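You operate a simulated robot arm through the tools that you are given. There is no shell and no other tool.

Carry out the task below with a simulated robot arm. There is one attempt and no reset: what you move stays moved.

TASK
Measure the mobile radio's SWR on the power meter; switch the VHF amplifier on only at 2 or less.
Fine: function to SET, send, needle to the SET mark, function to SWR, read, stop sending; then the amplifier. Leave range knob, sensor switch, preamp, supply switch and the radio's watts as they are; the radio stays on.

It is judged by the outcome, as a careful person would: the job done as asked, and still so three seconds after it is handed in. It fails if anything else is knocked over, pushed out of place, dropped, spilled or broken.

THE ROBOT
A 6-joint arm with a two-finger gripper, fixed in place. Base frame: the origin is on the floor under the middle of its stand, x ahead of it, y to its left, z up; the work surface is at about z = 0.75. Readings come in m, degrees, newtons and seconds.
It reaches about 1.298 m from its shoulder. Its first joint turns from -149.0 to 149.0 degrees. Payload 1.57 kg.
The tool frame sits at the grasp point between the pads (the TCP): z along the fingers, y along the line on which they close. The tips reach 0.021 m beyond it. The gripper opens to 0.07 m; its body begins 0.05 m behind the TCP.
Orientation is told as [roll, pitch, yaw] about the base's x, y, z axes, in that order, counted from this pose: with the fingers straight down and closing along the base's y, the tool's x points along the base's -x, its y along +y and its z along -z.

THE INTERFACE
- The arm moves only by the tool send_rows. Its argument "increments" is a list that holds one entry, the list of rows, each a list of 6 numbers: the shift along the base's x, y, z in units of 30 mm (1.0 is 30 mm), then the turn, a rotation vector about the base's x, y, z in units of 8 degrees (1.0 is 8 degrees). In form: [[[x, y, z, wx, wy, wz], ...]]. A call has 1 to 20 rows; each row shifts and turns the commanded pose from where the row before left it. "gripper" is the gripper command, from -1 (fully open) to 1 (shut), values between in proportion, set as the call begins (left out, the last holds). A call with a number of a shift or a turn outside -1 to 1 is refused whole. Rows are played at 5 a second. More than 0.05 m and 8.6 degrees between two rows, or a gripper value outside its range, and nothing of the call is played. A pose out of reach is approached as far as the arm can. The call stops where the force on the tool passes 40 N (or 10 N more than at its start, if that is more) or the arm is blocked; 0.2 s more then pass. The fingers move at their own pace (about 0.0648 m/s each) and stop on an object; they squeeze with about 30 N. The grip force told is the motor's: it shows also when the fingers shut on nothing. Time passes only in rows, and 0.2 s behind the last, so rows that do not move let the fingers close. It gives the time, the measured TCP pose, the force on the tool (base axes), the opening and the grip force at its end, in the units of the frame above (readings bear some noise), with the torque about the TCP (base axes, N m) and any sound that the robot's microphone picked up.
- Cameras (640 x 400 px; columns grow to the right, rows downward): "scene" is fixed at [0.2205, -0.651, 1.6355]; the picture's right is [0.93, -0.37, 0.00], its down [-0.09, -0.23, -0.97] and it looks along [0.36, 0.90, -0.24] (base axes); focal length 356 px, centre (320, 200). "wrist" rides on the gripper at [0.079, 0.004, -0.081] in the tool frame; the picture's right is [-0.05, 1.00, 0.00], its down [-0.67, -0.04, -0.74] and it looks along [-0.74, -0.04, 0.67] (tool axes); focal length 256 px, centre (320, 200). There is no depth. A picture from a camera that has moved, and an enlarged one, comes with that camera's place and axes in the base frame and with its lens.
- grab_frame(camera): a new picture of that camera. The clock stands still meanwhile.
- raise_lower(by): slides the trunk up (or, below 0, down) by that many m; the arm rides with it, the base frame stays. It gives what a move gives, with no picture.
- enlarge(camera, box): a new picture of the part [left, top, right, bottom] of that camera's present view, enlarged. The clock stands still meanwhile.
- close_job(): hands the job in; it is judged then, once.

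Nothing tells you positions but the pictures and the camera data. Unless the task says otherwise, let go and move clear before handing in.

The tools are called after "Request:" as a command line: name --argument value ..., lists and objects as JSON in quotes. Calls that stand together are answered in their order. send_rows: Moves the arm, as the interface text tells. Its arguments: {"type":"object","properties":{"increments":{"type":"array","items":{"type":"array","items":{"type":"array","items":{"type":"number"}}}},"gripper":{"type":"number"}},"required":["increments"]} The other tools are called the same way: raise_lower (by) moves the trunk up or down; grab_frame (camera) takes a picture; enlarge (camera, box) takes an enlarged picture of a part of a camera's view; close_job () hands the job in.

At the start:

```text
t: 0.0
ee_pos: [0.5323, 0.4557, 1.2876]
tool_rot: [0.0, -0.1, 0.1]
ft_force: [0.2, 0.3, -0.1]
torque: [0.0, 0.0, 0.0]
grip_width: 0.0701
finger_force: 0.1
trunk travel left (down, up): [-0.97, 0.0]
```

scene: 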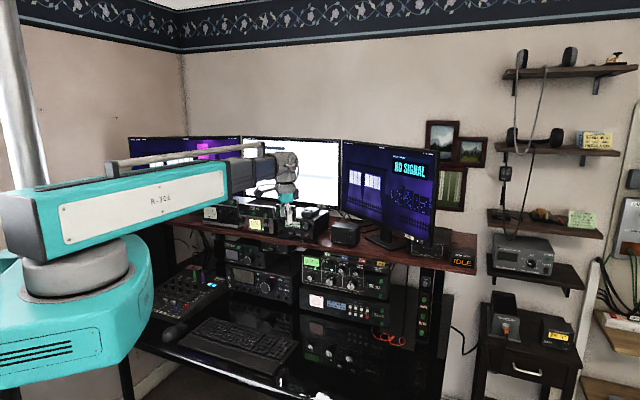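
wrist: 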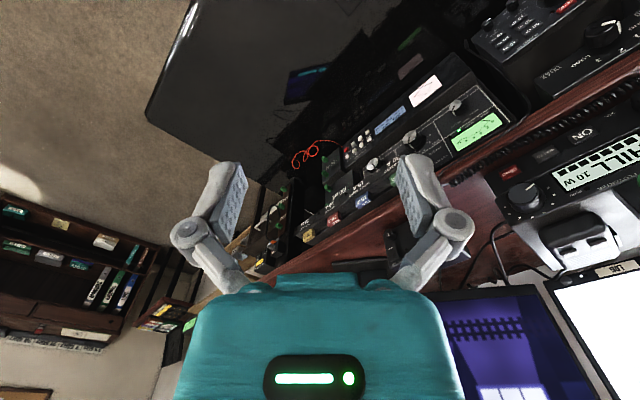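

I see a ham radio desk with stacked radios, monitors, and shelves on the right. First I will enlarge parts of the scene to find the power meter, the mobile radio and the amplifier.

Request:
enlarge --camera "scene" --box '[180, 180, 400, 318]'

Request:
enlarge --camera "scene" --box '[290, 220, 450, 320]'

Request:
enlarge --camera "scene" --box '[460, 200, 640, 312]'

Request:
enlarge --camera "scene" --box '[460, 290, 636, 400]'

Request:
enlarge --camera "scene" --box '[140, 230, 300, 330]'

Request:
enlarge --camera "scene" --box '[280, 300, 440, 400]'

Request:
enlarge --camera "scene" --box '[480, 40, 640, 140]'

Request:
enlarge --camera "scene" --box '[480, 120, 640, 220]'

```text
2.90 times, centred on (290, 249) of scene
camera zoom: at [0.2205, -0.651, 1.6355], right [0.93, -0.37, 0.0], down [-0.09, -0.23, -0.97], along [0.36, 0.9, -0.24], focal length 1032 px, centre (407, 58)
```

zoom: 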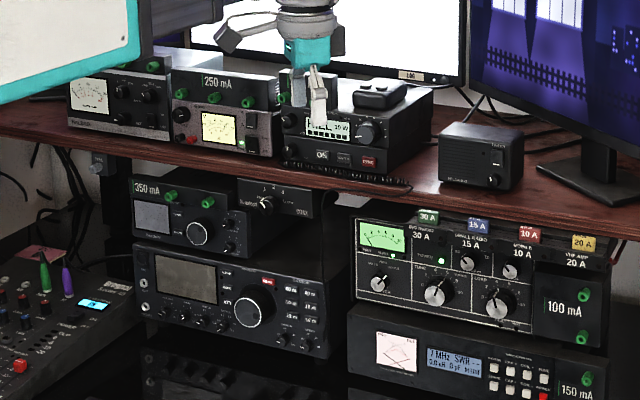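

```text
4.00 times, centred on (370, 270) of scene
camera zoom: at [0.2205, -0.651, 1.6355], right [0.93, -0.37, 0.0], down [-0.09, -0.23, -0.97], along [0.36, 0.9, -0.24], focal length 1425 px, centre (120, -80)
```

zoom: 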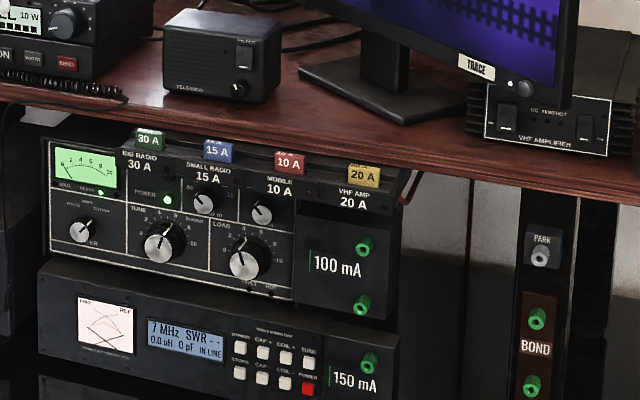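

```text
3.56 times, centred on (550, 256) of scene
camera zoom: at [0.2205, -0.651, 1.6355], right [0.93, -0.37, 0.0], down [-0.09, -0.23, -0.97], along [0.36, 0.9, -0.24], focal length 1266 px, centre (-498, 1)
```

zoom: 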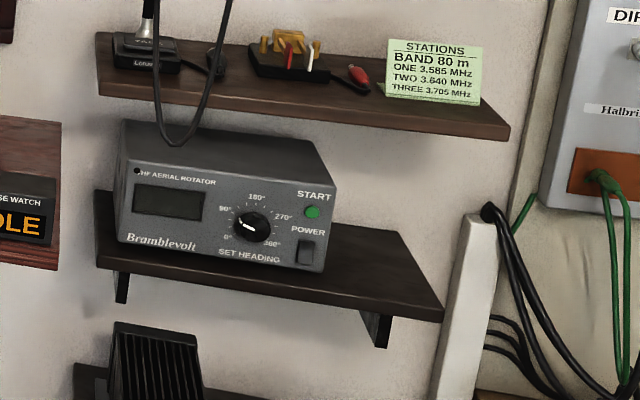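

```text
3.64 times, centred on (548, 345) of scene
camera zoom: at [0.2205, -0.651, 1.6355], right [0.93, -0.37, 0.0], down [-0.09, -0.23, -0.97], along [0.36, 0.9, -0.24], focal length 1295 px, centre (-509, -327)
```

zoom: 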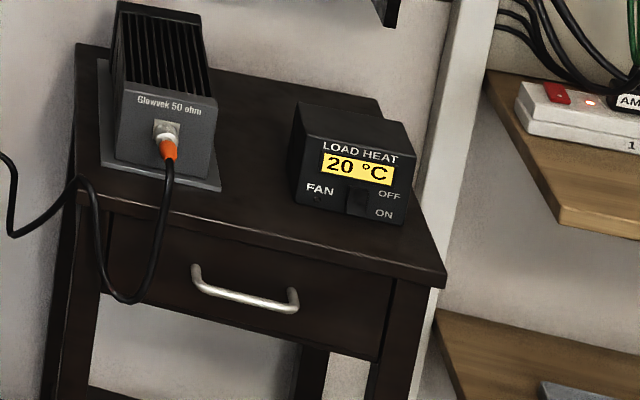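

```text
4.00 times, centred on (220, 280) of scene
camera zoom: at [0.2205, -0.651, 1.6355], right [0.93, -0.37, 0.0], down [-0.09, -0.23, -0.97], along [0.36, 0.9, -0.24], focal length 1425 px, centre (720, -120)
```

zoom: 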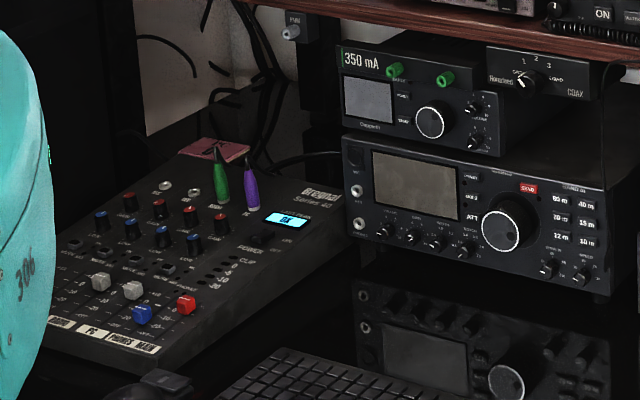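

```text
4.00 times, centred on (360, 350) of scene
camera zoom: at [0.2205, -0.651, 1.6355], right [0.93, -0.37, 0.0], down [-0.09, -0.23, -0.97], along [0.36, 0.9, -0.24], focal length 1425 px, centre (160, -400)
```

zoom: 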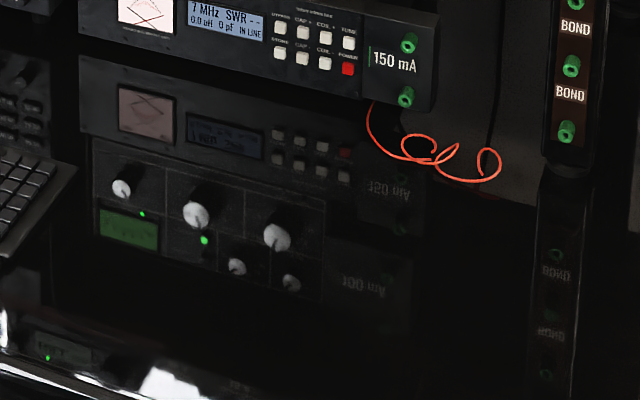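

```text
4.00 times, centred on (560, 90) of scene
camera zoom: at [0.2205, -0.651, 1.6355], right [0.93, -0.37, 0.0], down [-0.09, -0.23, -0.97], along [0.36, 0.9, -0.24], focal length 1425 px, centre (-640, 640)
```

zoom: 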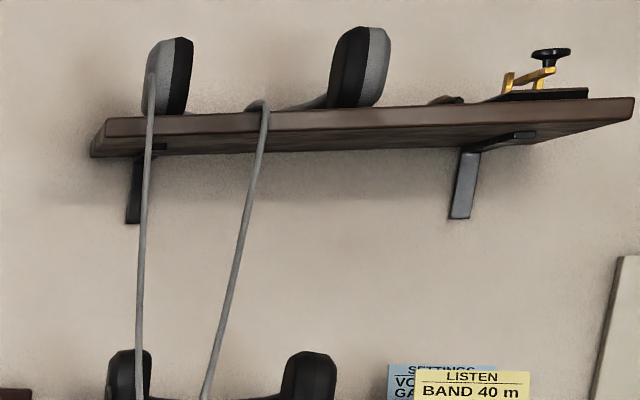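

```text
4.00 times, centred on (560, 170) of scene
camera zoom: at [0.2205, -0.651, 1.6355], right [0.93, -0.37, 0.0], down [-0.09, -0.23, -0.97], along [0.36, 0.9, -0.24], focal length 1425 px, centre (-640, 320)
```

zoom: 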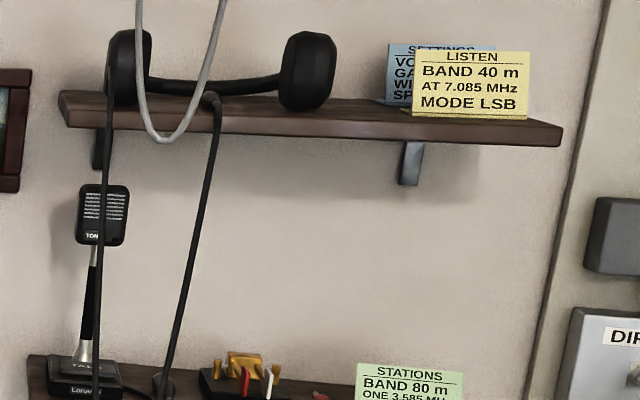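

The shelf above the desk seems to hold two metered boxes, then the mobile radio, a speaker and the VHF amplifier at the right. I'll zoom tighter on those.

Request:
enlarge --camera "scene" --box '[196, 196, 276, 246]'

Request:
enlarge --camera "scene" --box '[264, 196, 344, 246]'

Request:
enlarge --camera "scene" --box '[400, 220, 480, 270]'

Request:
enlarge --camera "wrist" --box '[480, 80, 640, 180]'

Request:
enlarge --camera "wrist" --box '[480, 170, 640, 270]'

```text
8.00 times, centred on (236, 221) of scene
camera zoom: at [0.2205, -0.651, 1.6355], right [0.93, -0.37, 0.0], down [-0.09, -0.23, -0.97], along [0.36, 0.9, -0.24], focal length 2850 px, centre (992, 32)
```

zoom: 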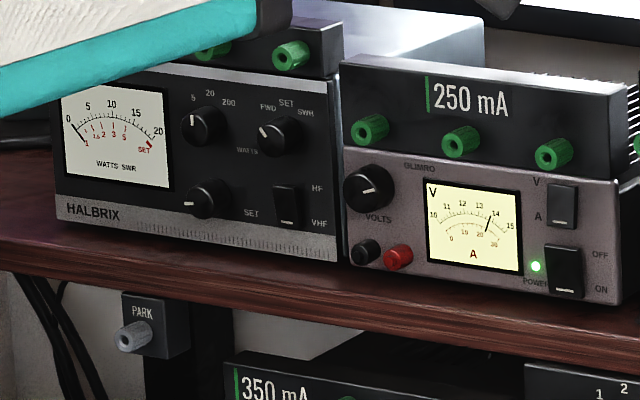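

```text
8.00 times, centred on (304, 221) of scene
camera zoom: at [0.2205, -0.651, 1.6355], right [0.93, -0.37, 0.0], down [-0.09, -0.23, -0.97], along [0.36, 0.9, -0.24], focal length 2850 px, centre (448, 32)
```

zoom: 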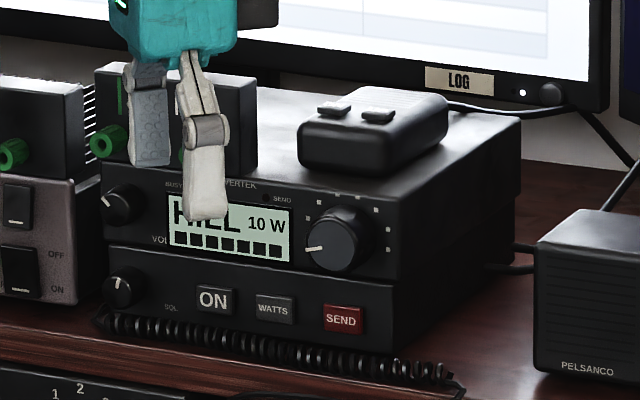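

```text
8.00 times, centred on (440, 245) of scene
camera zoom: at [0.2205, -0.651, 1.6355], right [0.93, -0.37, 0.0], down [-0.09, -0.23, -0.97], along [0.36, 0.9, -0.24], focal length 2850 px, centre (-640, -160)
```

zoom: 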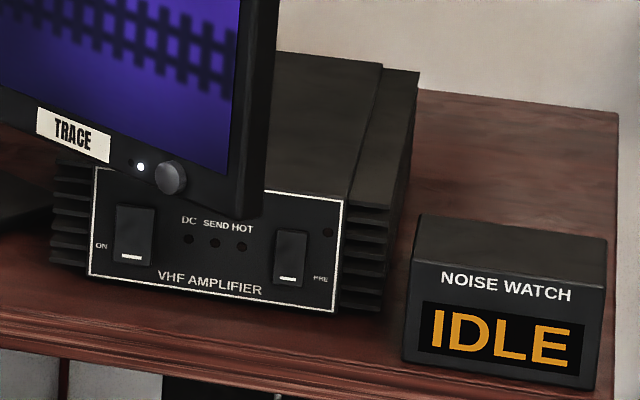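

```text
4.00 times, centred on (560, 130) of wrist
camera zoom: at [0.4543, 0.4587, 1.3699], right [0.05, 1.0, 0.0], down [0.67, -0.04, 0.74], along [0.74, -0.04, -0.67], focal length 1024 px, centre (-640, 480)
```

zoom: 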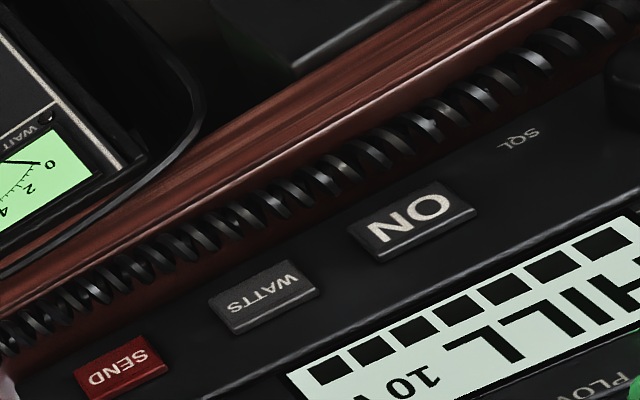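

```text
4.00 times, centred on (560, 220) of wrist
camera zoom: at [0.4543, 0.4587, 1.3699], right [0.05, 1.0, 0.0], down [0.67, -0.04, 0.74], along [0.74, -0.04, -0.67], focal length 1024 px, centre (-640, 120)
```

zoom: 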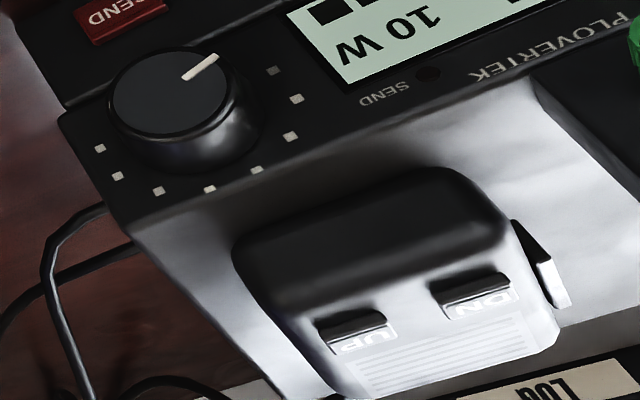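

The power meter (HALBRIX: function knob at FWD, SET knob, HF/VHF switch) stands left on the shelf. The supply is next to it, then the radio (ON lit, SEND red) and the VHF amplifier far right. The panels seem turned about 38° from the base axes, so I'll yaw the tool to match and check how the arm behaves.

Request:
send_rows --increments '[[[0, 0, 0, 0, 0, 0.95], [0, 0, 0, 0, 0, 0.95], [0, 0, 0, 0, 0, 0.95], [0, 0, 0, 0, 0, 0.95], [0, 0, 0, 0, 0, 0.95]]]' --gripper 1

Request:
grab_frame --camera "wrist"

Request:
grab_frame --camera "scene"

```text
t: 1.2
ee_pos: [0.5316, 0.4551, 1.2884]
tool_rot: [0.0, 0.0, 38.2]
ft_force: [0.5, 0.1, -1.0]
torque: [0.0, 0.03, 0.02]
grip_width: 0.0001
finger_force: 28.9
trunk travel left (down, up): [-0.97, 0.0]
```

```text
taken
camera wrist: at [0.4684, 0.4089, 1.3699], right [-0.57, 0.82, 0.0], down [0.55, 0.38, 0.74], along [0.61, 0.43, -0.67], focal length 256 px, centre (320, 200)
```

wrist: 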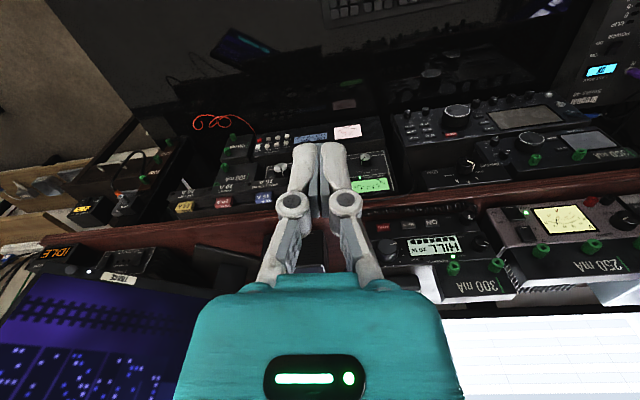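

```text
taken
```

scene: 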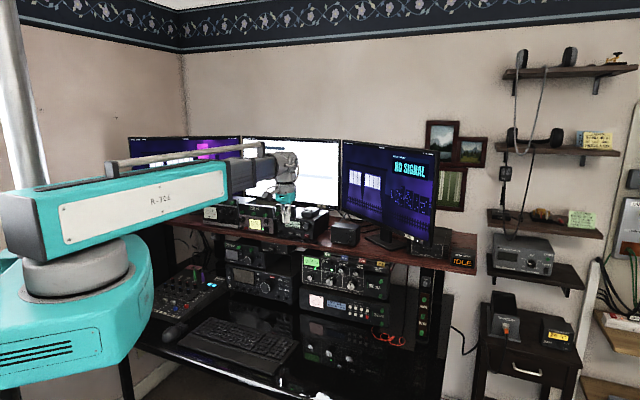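

The yaw went fine; I see the shelf edge running nearly level but tilted slightly in the wrist image. I'll zoom in to measure the panel direction and positions.

Request:
enlarge --camera "wrist" --box '[360, 150, 640, 325]'

Request:
enlarge --camera "wrist" --box '[20, 150, 300, 325]'

Request:
enlarge --camera "scene" --box '[0, 160, 320, 360]'

```text
2.29 times, centred on (500, 238) of wrist
camera zoom: at [0.4684, 0.4089, 1.3699], right [-0.57, 0.82, 0.0], down [0.55, 0.38, 0.74], along [0.61, 0.43, -0.67], focal length 585 px, centre (-91, 114)
```

zoom: 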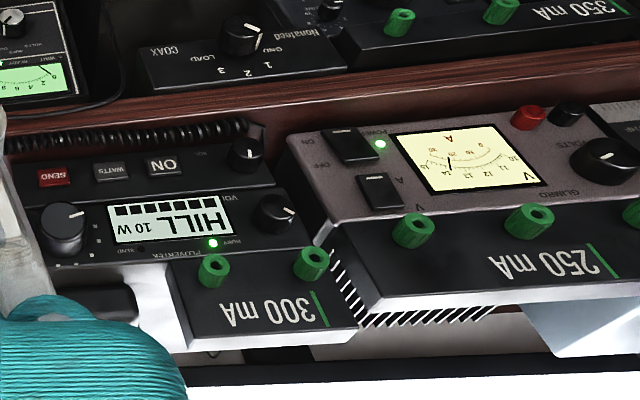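

```text
2.29 times, centred on (160, 238) of wrist
camera zoom: at [0.4684, 0.4089, 1.3699], right [-0.57, 0.82, 0.0], down [0.55, 0.38, 0.74], along [0.61, 0.43, -0.67], focal length 585 px, centre (686, 114)
```

zoom: 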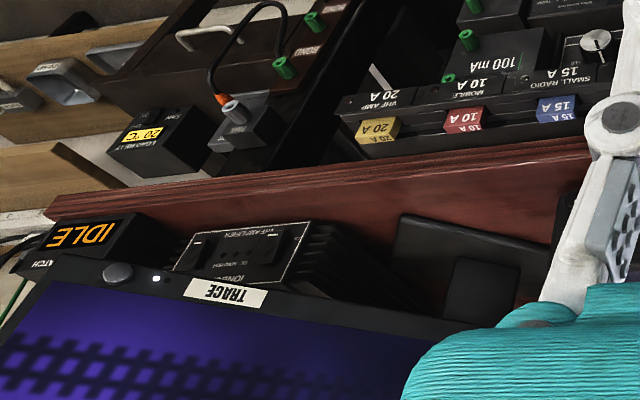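

```text
2.00 times, centred on (160, 260) of scene
camera zoom: at [0.2205, -0.651, 1.6355], right [0.93, -0.37, 0.0], down [-0.09, -0.23, -0.97], along [0.36, 0.9, -0.24], focal length 712 px, centre (640, 80)
```

zoom: 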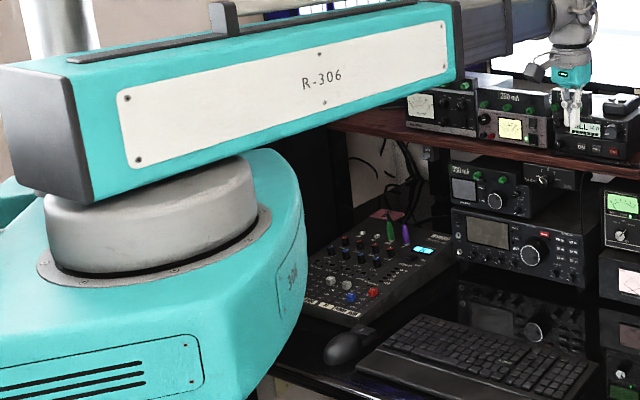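

The panel direction comes out at about 45° (front normal toward (0.71, 0.71)), with the radio front about 5 cm behind the shelf edge. I'd prefer the wrist camera above the fingers when they point at the panels, so I'll back off a bit and try turning the wrist half round while it points down.

Request:
send_rows --increments '[[[-0.3, -0.3, 0, 0, 0, -1], [-0.3, -0.3, 0, 0, 0, -1], [-0.3, -0.3, 0, 0, 0, -1], [0, 0, 0, 0, 0, -1], [0, 0, 0, 0, 0, -1], [0, 0, 0, 0, 0, -1], [0, 0, 0, 0, 0, -1], [0, 0, 0, 0, 0, -1], [0, 0, 0, 0, 0, -1], [0, 0, 0, 0, 0, -1], [0, 0, 0, 0, 0, -1]]]'

Request:
grab_frame --camera "scene"

```text
t: 3.6
ee_pos: [0.5068, 0.4278, 1.2888]
tool_rot: [0.0, -0.1, -50.0]
ft_force: [0.7, 0.6, 0.0]
torque: [-0.02, -0.03, -0.01]
grip_width: 0.0
finger_force: 28.6
trunk travel left (down, up): [-0.97, 0.0]
```

```text
taken
```

scene: 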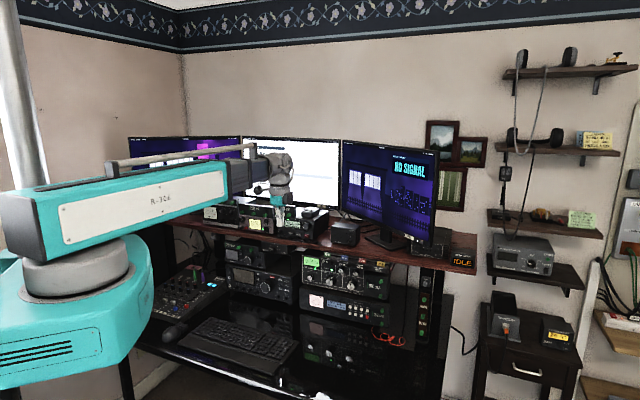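

That worked without trouble, so I'll continue the turn to −135° yaw.

Request:
send_rows --increments '[[[0, 0, 0, 0, 0, -0.966], [0, 0, 0, 0, 0, -0.966], [0, 0, 0, 0, 0, -0.966], [0, 0, 0, 0, 0, -0.966], [0, 0, 0, 0, 0, -0.966], [0, 0, 0, 0, 0, -0.966], [0, 0, 0, 0, 0, -0.966], [0, 0, 0, 0, 0, -0.966], [0, 0, 0, 0, 0, -0.966], [0, 0, 0, 0, 0, -0.966], [0, 0, 0, 0, 0, -0.966]]]'

Request:
grab_frame --camera "wrist"

```text
t: 6.0
ee_pos: [0.5138, 0.4187, 1.2893]
tool_rot: [-0.2, 0.0, -130.6]
ft_force: [0.2, -0.1, 0.7]
torque: [0.02, -0.03, 0.03]
grip_width: 0.0
finger_force: 28.9
out of reach, approached as far as the arm can: row 11
trunk travel left (down, up): [-0.97, 0.0]
```

```text
taken
camera wrist: at [0.5697, 0.4755, 1.3699], right [0.72, -0.69, 0.0], down [-0.46, -0.48, 0.74], along [-0.52, -0.54, -0.67], focal length 256 px, centre (320, 200)
```

wrist: 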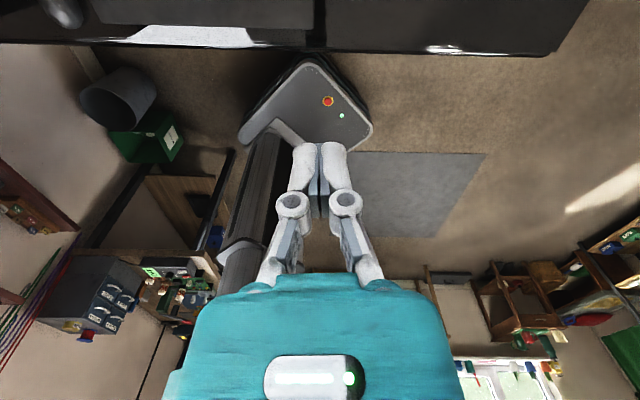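

The wrist hit its turn limit near −131°, but pitching up toward the panels changes what's needed. I'll pitch the fingers up about the panel's horizontal axis while moving forward a little, stepwise.

Request:
send_rows --increments '[[[0.3, 0.3, 0, 0.663, -0.663, 0], [0.3, 0.3, 0, 0.663, -0.663, 0], [0.3, 0.3, 0, 0.663, -0.663, 0], [0.3, 0.3, 0, 0.663, -0.663, 0]]]'

Request:
grab_frame --camera "scene"

```text
t: 7.0
ee_pos: [0.5503, 0.4559, 1.3136]
tool_rot: [2.4, 30.1, -129.8]
ft_force: [0.0, 0.9, 0.0]
torque: [0.04, -0.03, 0.01]
grip_width: 0.0001
finger_force: 28.9
out of reach, approached as far as the arm can: row 2, 3, 4
trunk travel left (down, up): [-0.97, 0.0]
```

```text
taken
```

scene: 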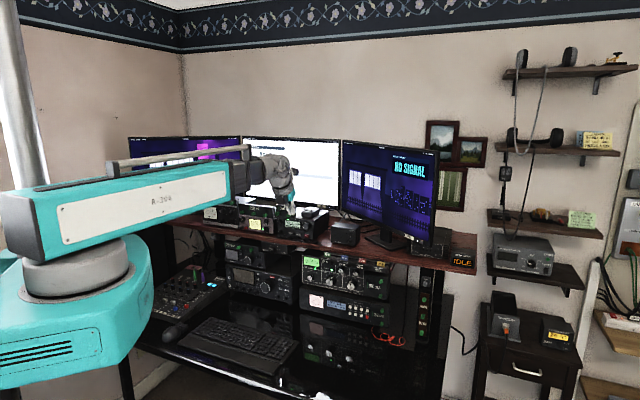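

The pitch follows but a joint is at its limit and the position is dragged. I'll ease the yaw back by about 15° and see if the pose becomes reachable.

Request:
send_rows --increments '[[[0, 0, 0, 0, 0, 0.95], [0, 0, 0, 0, 0, 0.95]]]'

```text
t: 7.6
ee_pos: [0.5505, 0.4547, 1.3144]
tool_rot: [2.5, 29.9, -114.7]
ft_force: [-0.2, -0.3, -0.1]
torque: [0.0, 0.06, 0.03]
grip_width: 0.0
finger_force: 28.5
trunk travel left (down, up): [-0.97, 0.0]
```

The pose is reachable there. The tool can bend sideways relative to the boom, so I'll move the hand out to the left in front of the meter (staying well clear of the shelf) where the camera-up pose should be feasible.

Request:
send_rows --increments '[[[-0.75, 0.958, 0, 0, 0, 0], [-0.75, 0.958, 0, 0, 0, 0], [-0.75, 0.958, 0, 0, 0, 0], [-0.75, 0.958, 0, 0, 0, 0], [-0.75, 0.958, 0, 0, 0, 0], [-0.75, 0.958, 0, 0, 0, 0], [-0.75, 0.958, 0, 0, 0, 0], [-0.75, 0.958, 0, 0, 0, 0], [-0.75, 0.958, 0, 0, 0, 0], [-0.75, 0.958, 0, 0, 0, 0], [-0.75, 0.958, 0, 0, 0, 0], [-0.75, 0.958, 0, 0, 0, 0]]]'

Request:
grab_frame --camera "scene"

```text
t: 10.2
ee_pos: [0.4461, 0.7055, 1.3133]
tool_rot: [1.8, 30.0, -112.3]
ft_force: [0.2, 0.3, -0.5]
torque: [-0.04, -0.02, 0.01]
grip_width: 0.0002
finger_force: 28.9
out of reach, approached as far as the arm can: row 6, 7, 8, 9, 10, 11, 12
trunk travel left (down, up): [-0.97, 0.0]
```

```text
taken
```

scene: 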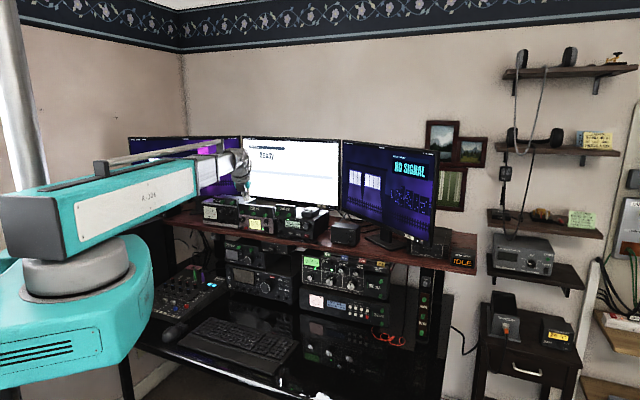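

The turn limit of the last joint is what blocks this side. I'll pull back slightly and roll the hand the other way round about its own axis, which should open up the camera-up pose pointing right of the boom.

Request:
send_rows --increments '[[[-0.5, -0.5, 0, -0.188, -0.458, 0.857], [-0.5, -0.5, 0, -0.188, -0.458, 0.857], [-0.5, -0.5, 0, -0.188, -0.458, 0.857], [0, 0, 0, -0.188, -0.458, 0.857], [0, 0, 0, -0.188, -0.458, 0.857], [0, 0, 0, -0.188, -0.458, 0.857], [0, 0, 0, -0.188, -0.458, 0.857], [0, 0, 0, -0.188, -0.458, 0.857], [0, 0, 0, -0.188, -0.458, 0.857], [0, 0, 0, -0.188, -0.458, 0.857], [0, 0, 0, -0.188, -0.458, 0.857], [0, 0, 0, -0.188, -0.458, 0.857], [0, 0, 0, -0.188, -0.458, 0.857], [0, 0, 0, -0.188, -0.458, 0.857], [0, 0, 0, -0.188, -0.458, 0.857], [0, 0, 0, -0.188, -0.458, 0.857], [0, 0, 0, -0.188, -0.458, 0.857], [0, 0, 0, -0.188, -0.458, 0.857], [0, 0, 0, -0.188, -0.458, 0.857], [0, 0, 0, -0.188, -0.458, 0.857]]]'

Request:
grab_frame --camera "scene"

```text
t: 14.4
ee_pos: [0.401, 0.6606, 1.3158]
tool_rot: [16.5, -27.4, 41.0]
ft_force: [-0.3, 0.3, 0.5]
torque: [0.0, 0.02, 0.02]
grip_width: 0.0
finger_force: 29.0
out of reach, approached as far as the arm can: row 4
trunk travel left (down, up): [-0.97, 0.0]
```

```text
taken
```

scene: 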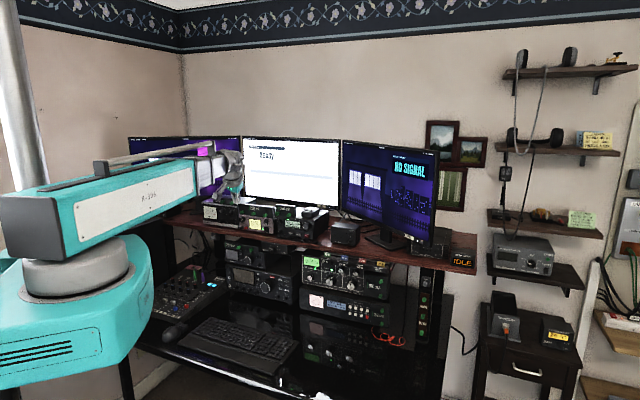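

Good; continuing the roll in the same direction another ~95°.

Request:
send_rows --increments '[[[0, 0, 0, -0.145, -0.499, 0.843], [0, 0, 0, -0.145, -0.499, 0.843], [0, 0, 0, -0.145, -0.499, 0.843], [0, 0, 0, -0.145, -0.499, 0.843], [0, 0, 0, -0.145, -0.499, 0.843], [0, 0, 0, -0.145, -0.499, 0.843], [0, 0, 0, -0.145, -0.499, 0.843], [0, 0, 0, -0.145, -0.499, 0.843], [0, 0, 0, -0.145, -0.499, 0.843], [0, 0, 0, -0.145, -0.499, 0.843], [0, 0, 0, -0.145, -0.499, 0.843], [0, 0, 0, -0.145, -0.499, 0.843]]]'

```text
t: 17.0
ee_pos: [0.4019, 0.661, 1.3173]
tool_rot: [-29.5, -12.1, 143.3]
ft_force: [0.5, 0.5, 0.0]
torque: [0.02, 0.0, 0.04]
grip_width: 0.0
finger_force: 28.8
trunk travel left (down, up): [-0.97, 0.0]
```

The hand now has about the right roll. Next I'll swing it in one smooth turn to point level at the panels with the camera above, drifting a bit left as it turns.

Request:
send_rows --increments '[[[-0.1, 0.236, 0, -0.172, -0.921, 0.333], [-0.1, 0.236, 0, -0.172, -0.921, 0.333], [-0.1, 0.236, 0, -0.172, -0.921, 0.333], [-0.1, 0.236, 0, -0.172, -0.921, 0.333], [-0.1, 0.236, 0, -0.172, -0.921, 0.333], [-0.1, 0.236, 0, -0.172, -0.921, 0.333], [-0.1, 0.236, 0, -0.172, -0.921, 0.333]]]'

Request:
grab_frame --camera "scene"

```text
t: 18.6
ee_pos: [0.3798, 0.7107, 1.3725]
tool_rot: [-45.6, 37.9, 159.2]
ft_force: [-0.2, -0.3, -0.1]
torque: [-0.03, -0.02, 0.0]
grip_width: 0.0001
finger_force: 28.4
out of reach, approached as far as the arm can: row 2, 3, 4, 5, 6, 7
trunk travel left (down, up): [-0.97, 0.0]
```

```text
taken
```

scene: 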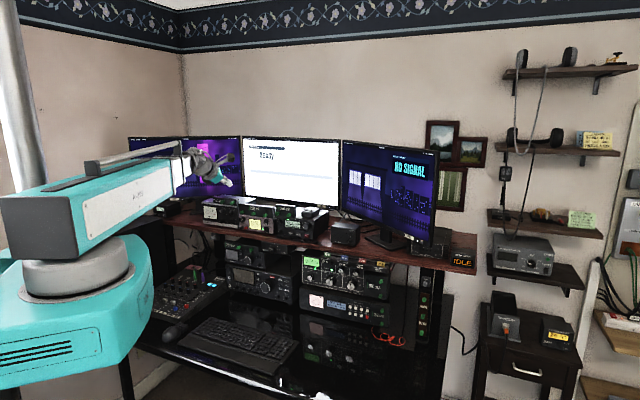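

The boom height follows the trunk, so the hand rises as it levels off. That's fine; I'll finish the turn and then lower the trunk.

Request:
send_rows --increments '[[[-0.1, 0.236, 0, -0.172, -0.921, 0.333], [-0.1, 0.236, 0, -0.172, -0.921, 0.333], [-0.1, 0.236, 0, -0.172, -0.921, 0.333], [-0.1, 0.236, 0, -0.172, -0.921, 0.333], [-0.1, 0.236, 0, -0.172, -0.921, 0.333], [-0.1, 0.236, 0, -0.172, -0.921, 0.333], [-0.1, 0.236, 0, -0.172, -0.921, 0.333]]]'

Request:
grab_frame --camera "scene"

Request:
grab_frame --camera "wrist"

```text
t: 20.2
ee_pos: [0.3593, 0.7596, 1.4755]
tool_rot: [-178.2, 89.9, 46.8]
ft_force: [0.3, 0.6, 0.3]
torque: [-0.03, 0.01, -0.03]
grip_width: 0.0002
finger_force: 28.7
out of reach, approached as far as the arm can: row 1, 2, 3, 4, 5, 6, 7
trunk travel left (down, up): [-0.97, 0.0]
```

```text
taken
```

scene: 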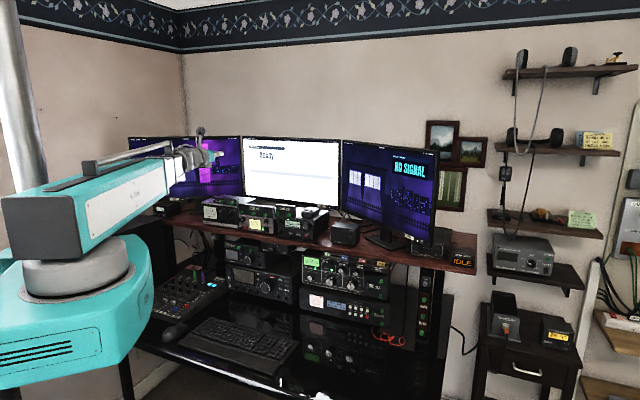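

```text
taken
camera wrist: at [0.3049, 0.6998, 1.5544], right [0.71, -0.71, -0.05], down [-0.55, -0.5, -0.67], along [0.45, 0.5, -0.74], focal length 256 px, centre (320, 200)
```

wrist: 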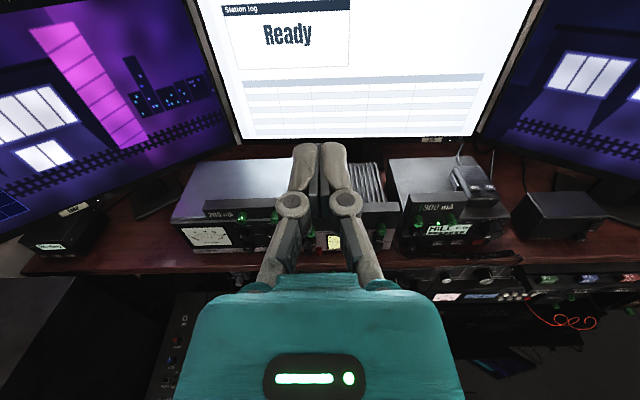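

The camera-up pose is reached: the wrist view shows meter (left), supply (centre) and radio (right) on the shelf. Now I'll lower the trunk by 0.30 m so the hand comes to panel height, still about 17 cm in front of the panels.

Request:
raise_lower --by -0.3

Request:
grab_frame --camera "wrist"

Request:
grab_frame --camera "scene"

```text
t: 23.2
ee_pos: [0.3596, 0.7613, 1.1753]
tool_rot: [-116.6, 89.9, 108.3]
ft_force: [-0.7, 1.3, -0.3]
torque: [0.01, 0.02, -0.01]
grip_width: 0.0002
finger_force: 28.3
trunk travel left (down, up): [-0.67, 0.3]
```

```text
taken
camera wrist: at [0.3051, 0.6996, 1.2544], right [0.71, -0.71, -0.06], down [-0.55, -0.5, -0.67], along [0.44, 0.5, -0.74], focal length 256 px, centre (320, 200)
```

wrist: 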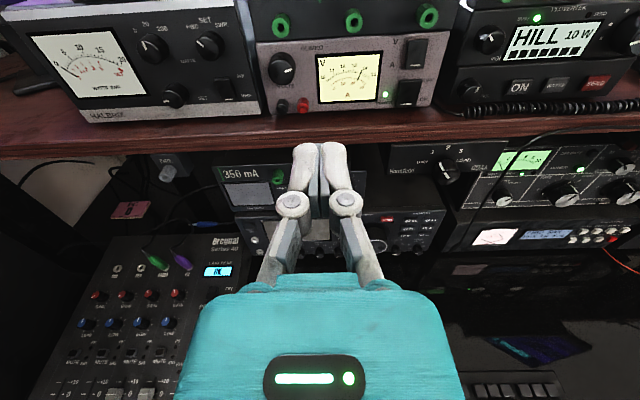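

```text
taken
```

scene: 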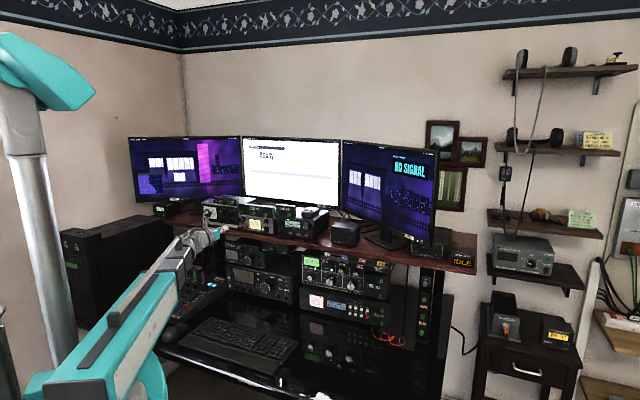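

The wrist camera now has a good view of the meter, supply and radio panels. Let me zoom in on the meter from both cameras.

Request:
enlarge --camera "wrist" --box '[20, 0, 260, 150]'

Request:
enlarge --camera "scene" --box '[196, 192, 260, 232]'

Request:
enlarge --camera "wrist" --box '[400, 0, 640, 150]'

```text
2.67 times, centred on (140, 75) of wrist
camera zoom: at [0.3051, 0.6996, 1.2544], right [0.71, -0.71, -0.06], down [-0.55, -0.5, -0.67], along [0.44, 0.5, -0.74], focal length 683 px, centre (800, 533)
```

zoom: 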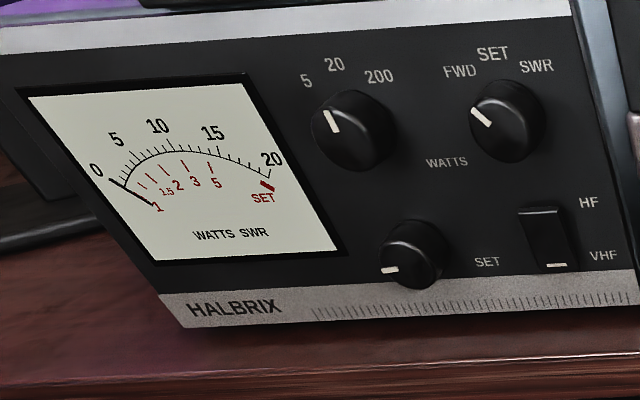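

```text
10.00 times, centred on (228, 212) of scene
camera zoom: at [0.2205, -0.651, 1.6355], right [0.93, -0.37, 0.0], down [-0.09, -0.23, -0.97], along [0.36, 0.9, -0.24], focal length 3562 px, centre (1240, 80)
```

zoom: 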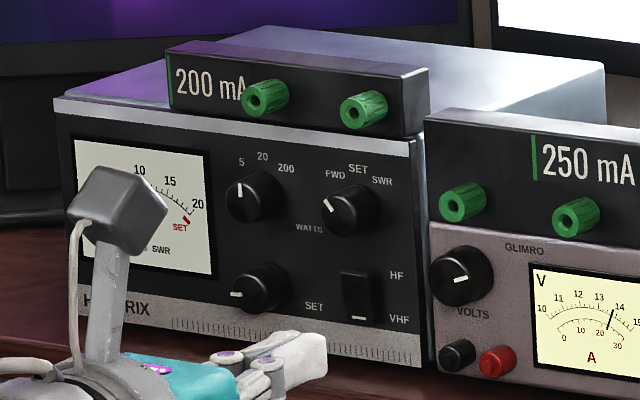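

```text
2.67 times, centred on (520, 75) of wrist
camera zoom: at [0.3051, 0.6996, 1.2544], right [0.71, -0.71, -0.06], down [-0.55, -0.5, -0.67], along [0.44, 0.5, -0.74], focal length 683 px, centre (-213, 533)
```

zoom: 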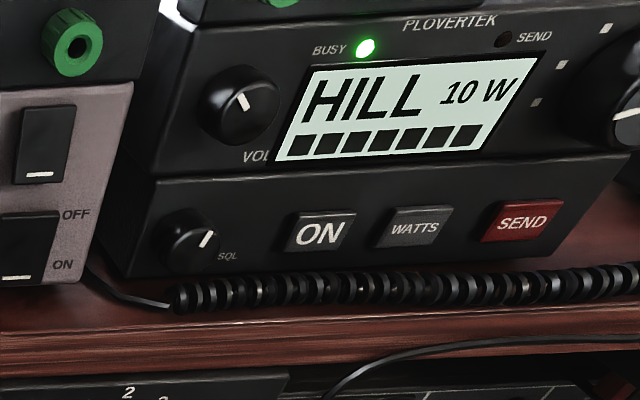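

I place the meter's function knob about 21 cm beyond the hand and a bit left, at z ≈ 1.175, with the SET knob about 5 cm lower-left of it. I'll zoom tightly in both cameras to pin down knob size, depth and pointers.

Request:
enlarge --camera "wrist" --box '[165, 5, 261, 65]'

Request:
enlarge --camera "wrist" --box '[125, 65, 253, 145]'

Request:
enlarge --camera "scene" --box '[216, 205, 248, 225]'

Request:
enlarge --camera "scene" --box '[220, 216, 252, 236]'

```text
6.67 times, centred on (213, 35) of wrist
camera zoom: at [0.3051, 0.6996, 1.2544], right [0.71, -0.71, -0.06], down [-0.55, -0.5, -0.67], along [0.44, 0.5, -0.74], focal length 1707 px, centre (1033, 1300)
```

zoom: 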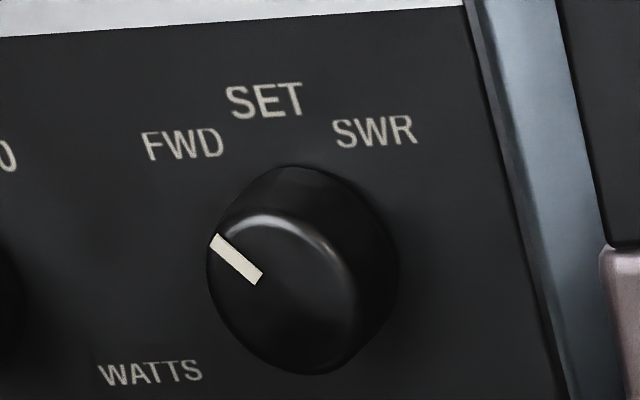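

```text
5.00 times, centred on (189, 105) of wrist
camera zoom: at [0.3051, 0.6996, 1.2544], right [0.71, -0.71, -0.06], down [-0.55, -0.5, -0.67], along [0.44, 0.5, -0.74], focal length 1280 px, centre (975, 675)
```

zoom: 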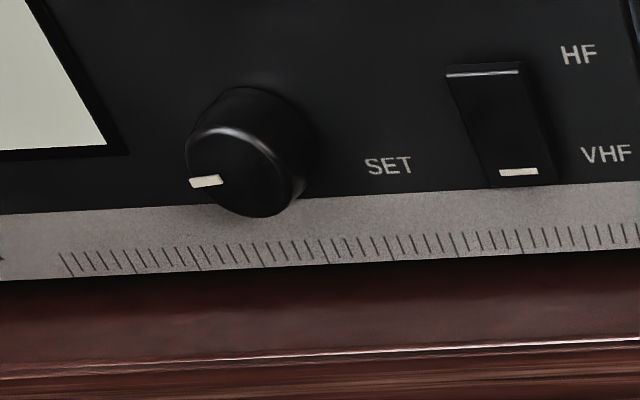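

```text
16.00 times, centred on (232, 215) of scene
camera zoom: at [0.2205, -0.651, 1.6355], right [0.93, -0.37, 0.0], down [-0.09, -0.23, -0.97], along [0.36, 0.9, -0.24], focal length 5699 px, centre (1728, -40)
```

zoom: 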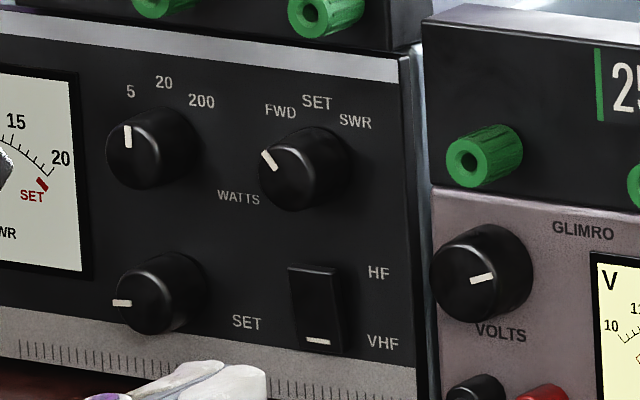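

```text
16.00 times, centred on (236, 226) of scene
camera zoom: at [0.2205, -0.651, 1.6355], right [0.93, -0.37, 0.0], down [-0.09, -0.23, -0.97], along [0.36, 0.9, -0.24], focal length 5699 px, centre (1664, -216)
```

zoom: 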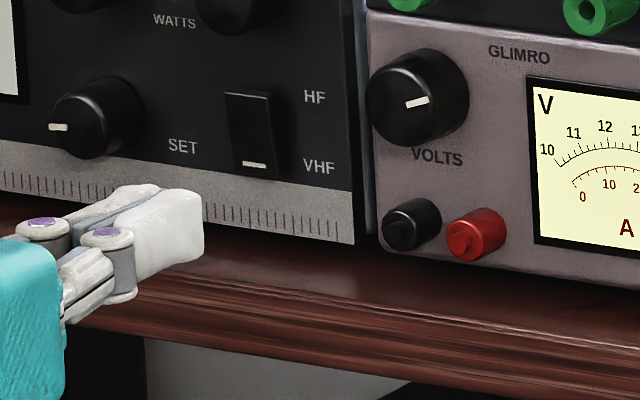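

Triangulating gives the function knob axis at panel coordinates about 6 cm right of the range knob, face ~16 mm proud of the panel, about 23 mm wide, with the three positions roughly 35° apart. I'll move the hand in front of it with the fingers part-open and rolled −17°, stopping about 4 cm short.

Request:
send_rows --increments '[[[0.104, 0.976, -0.022, -0.258, -0.258, 0], [0.104, 0.976, -0.022, -0.258, -0.258, 0], [0.104, 0.976, -0.022, -0.258, -0.258, 0], [0.104, 0.976, -0.022, -0.258, -0.258, 0], [0.104, 0.976, -0.022, -0.258, -0.258, 0], [0.104, 0.976, -0.022, -0.258, -0.258, 0]]]' --gripper -0.31

Request:
grab_frame --camera "wrist"

Request:
enlarge --camera "scene" --box '[196, 192, 260, 232]'

```text
t: 24.6
ee_pos: [0.3777, 0.9365, 1.1736]
tool_rot: [89.9, 72.5, -45.0]
ft_force: [0.8, 0.0, -0.8]
torque: [0.01, 0.02, -0.01]
grip_width: 0.046
finger_force: 0.1
out of reach, approached as far as the arm can: row 4
trunk travel left (down, up): [-0.67, 0.3]
```

```text
taken
camera wrist: at [0.3069, 0.8929, 1.2517], right [0.68, -0.69, 0.25], down [-0.41, -0.64, -0.65], along [0.6, 0.34, -0.72], focal length 256 px, centre (320, 200)
```

wrist: 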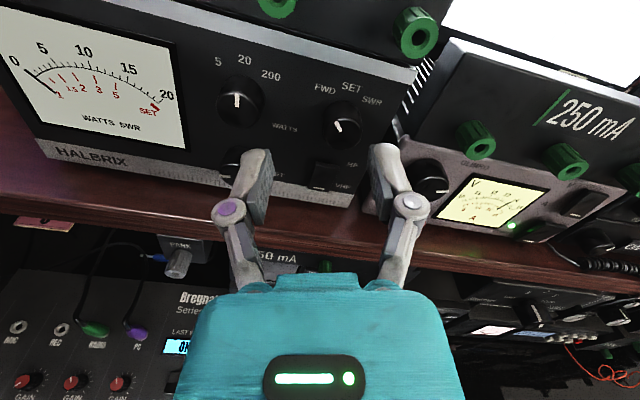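

```text
10.00 times, centred on (228, 212) of scene
camera zoom: at [0.2205, -0.651, 1.6355], right [0.93, -0.37, 0.0], down [-0.09, -0.23, -0.97], along [0.36, 0.9, -0.24], focal length 3562 px, centre (1240, 80)
```

zoom: 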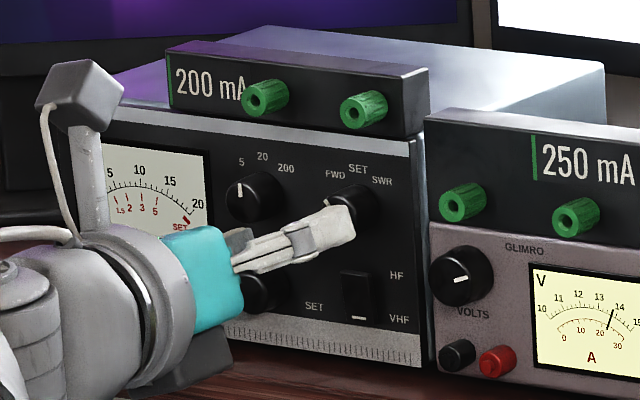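

The hand is in front of the function knob with the fingers on either side. I'll zoom the wrist view to measure the alignment before advancing.

Request:
enlarge --camera "wrist" --box '[280, 70, 408, 150]'

Request:
enlarge --camera "scene" --box '[216, 203, 248, 223]'

```text
5.00 times, centred on (344, 110) of wrist
camera zoom: at [0.3069, 0.8929, 1.2517], right [0.68, -0.69, 0.25], down [-0.41, -0.64, -0.65], along [0.6, 0.34, -0.72], focal length 1280 px, centre (200, 650)
```

zoom: 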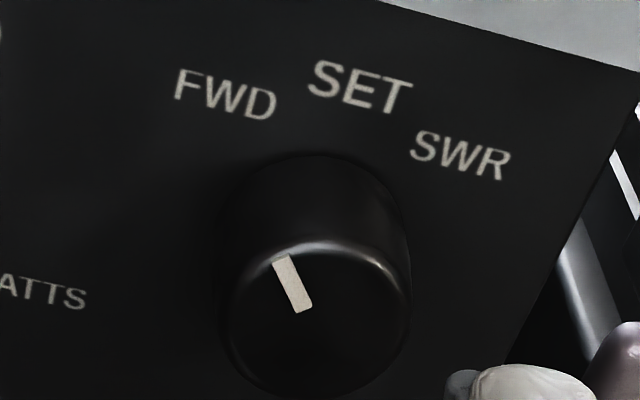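

```text
16.00 times, centred on (232, 213) of scene
camera zoom: at [0.2205, -0.651, 1.6355], right [0.93, -0.37, 0.0], down [-0.09, -0.23, -0.97], along [0.36, 0.9, -0.24], focal length 5699 px, centre (1728, -8)
```

zoom: 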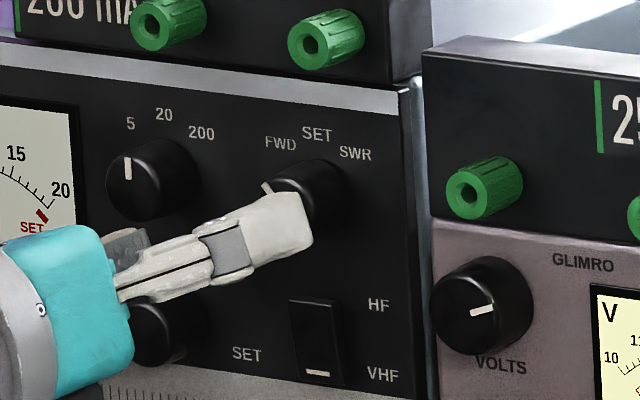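

Comparing the two wrist views puts the panel at N ≈ 0.980 and the knob face centre at U ≈ −0.384, Z ≈ 1.180 (the scene camera was a little off). I need to shift about 11 mm right and 6 mm up; I'll do that and re-check before advancing.

Request:
send_rows --increments '[[[0.135, -0.135, 0.1, 0, 0, 0], [0.136, -0.136, 0.1, 0, 0, 0], [0, 0, 0, 0, 0, 0]]]'

Request:
enlarge --camera "wrist" --box '[220, 60, 412, 180]'

Request:
enlarge --camera "scene" --box '[216, 203, 248, 223]'

```text
t: 25.4
ee_pos: [0.3861, 0.9278, 1.1758]
tool_rot: [90.6, 72.6, -44.5]
ft_force: [-0.3, -0.1, 0.1]
torque: [0.0, -0.02, 0.0]
grip_width: 0.0459
finger_force: 0.0
out of reach, approached as far as the arm can: row 2
trunk travel left (down, up): [-0.67, 0.3]
```

```text
3.33 times, centred on (316, 120) of wrist
camera zoom: at [0.3146, 0.8836, 1.2522], right [0.68, -0.69, 0.25], down [-0.41, -0.64, -0.65], along [0.6, 0.34, -0.72], focal length 853 px, centre (333, 467)
```

zoom: 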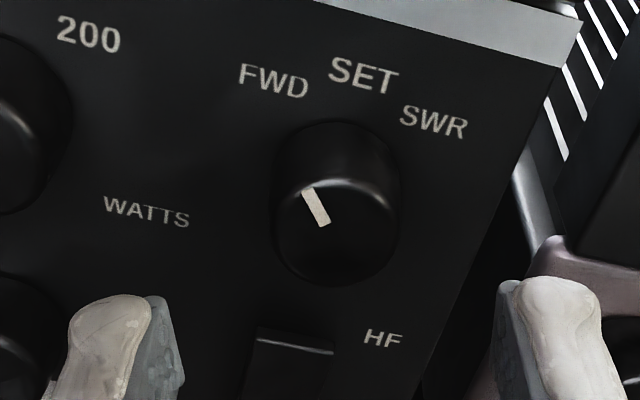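

```text
16.00 times, centred on (232, 213) of scene
camera zoom: at [0.2205, -0.651, 1.6355], right [0.93, -0.37, 0.0], down [-0.09, -0.23, -0.97], along [0.36, 0.9, -0.24], focal length 5699 px, centre (1728, -8)
```

zoom: 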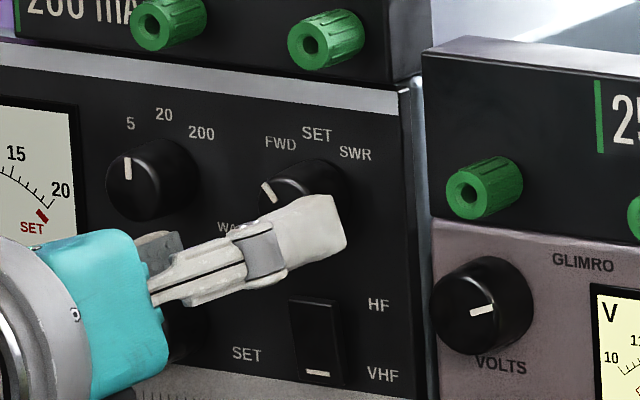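

Now U is right, but vertical shifts only come from the trunk. I'll raise the trunk 5 mm, then advance 24 mm along the panel normal so the fingers straddle the knob.

Request:
raise_lower --by 0.005

Request:
send_rows --increments '[[[0.19, 0.19, 0, 0, 0, 0], [0.19, 0.19, 0, 0, 0, 0], [0.19, 0.19, 0, 0, 0, 0], [0, 0, 0, 0, 0, 0]]]'

Request:
enlarge --camera "wrist" --box '[200, 60, 440, 210]'

Request:
enlarge --camera "scene" --box '[216, 203, 248, 223]'

```text
t: 25.9
ee_pos: [0.3863, 0.9281, 1.1795]
tool_rot: [90.6, 72.6, -44.6]
ft_force: [0.0, 0.1, -0.1]
torque: [0.03, -0.01, 0.01]
grip_width: 0.0461
finger_force: 0.1
trunk travel left (down, up): [-0.675, 0.295]
```

```text
t: 26.9
ee_pos: [0.4031, 0.9445, 1.1796]
tool_rot: [90.6, 72.6, -44.4]
ft_force: [-0.1, 0.6, 0.1]
torque: [0.03, 0.01, -0.01]
grip_width: 0.0458
finger_force: 0.0
trunk travel left (down, up): [-0.675, 0.295]
```

```text
2.67 times, centred on (320, 135) of wrist
camera zoom: at [0.3315, 0.9009, 1.2572], right [0.68, -0.69, 0.25], down [-0.41, -0.64, -0.65], along [0.6, 0.34, -0.72], focal length 683 px, centre (320, 373)
```

zoom: 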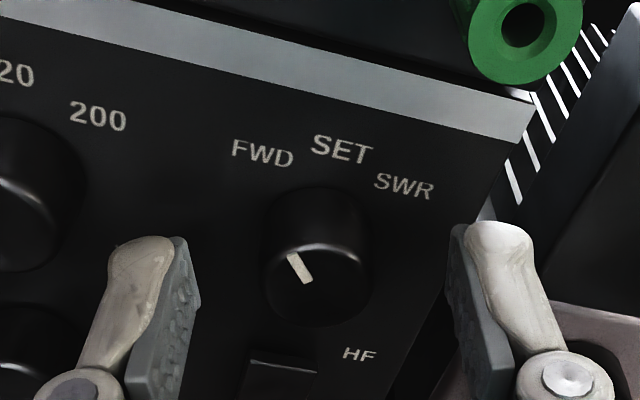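

```text
16.00 times, centred on (232, 213) of scene
camera zoom: at [0.2205, -0.651, 1.6355], right [0.93, -0.37, 0.0], down [-0.09, -0.23, -0.97], along [0.36, 0.9, -0.24], focal length 5699 px, centre (1728, -8)
```

zoom: 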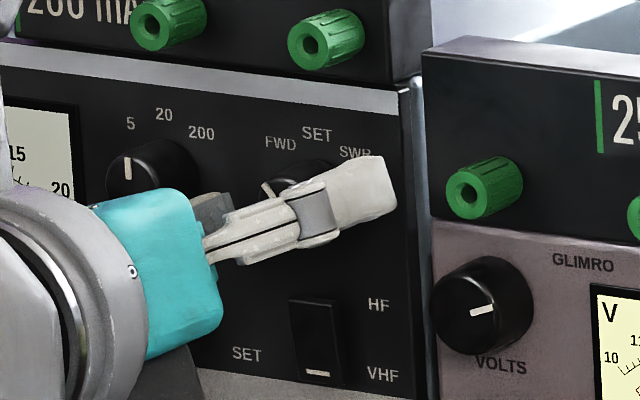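

The fingers straddle the knob, centred within about a millimetre. I'll close on it.

Request:
send_rows --increments '[[[0, 0, 0, 0, 0, 0], [0, 0, 0, 0, 0, 0], [0, 0, 0, 0, 0, 0]]]' --gripper 1

Request:
enlarge --camera "wrist" --box '[200, 60, 440, 210]'

```text
t: 27.7
ee_pos: [0.4025, 0.9443, 1.1802]
tool_rot: [90.8, 72.7, -44.5]
ft_force: [-4.2, 0.5, -1.8]
torque: [0.0, 0.02, 0.12]
grip_width: 0.021
finger_force: 32.5
trunk travel left (down, up): [-0.675, 0.295]
```

```text
2.67 times, centred on (320, 135) of wrist
camera zoom: at [0.3308, 0.9011, 1.2571], right [0.68, -0.69, 0.25], down [-0.41, -0.64, -0.65], along [0.6, 0.34, -0.72], focal length 683 px, centre (320, 373)
```

zoom: 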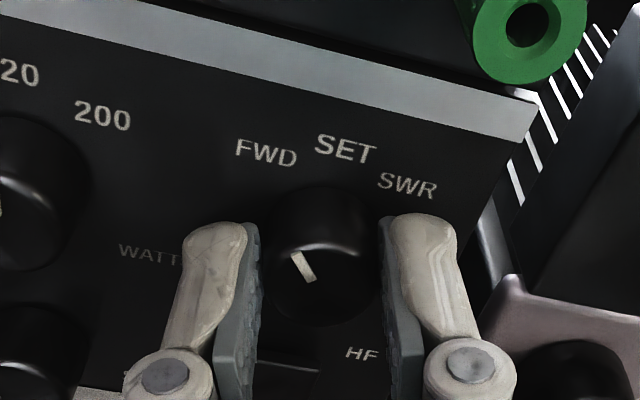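

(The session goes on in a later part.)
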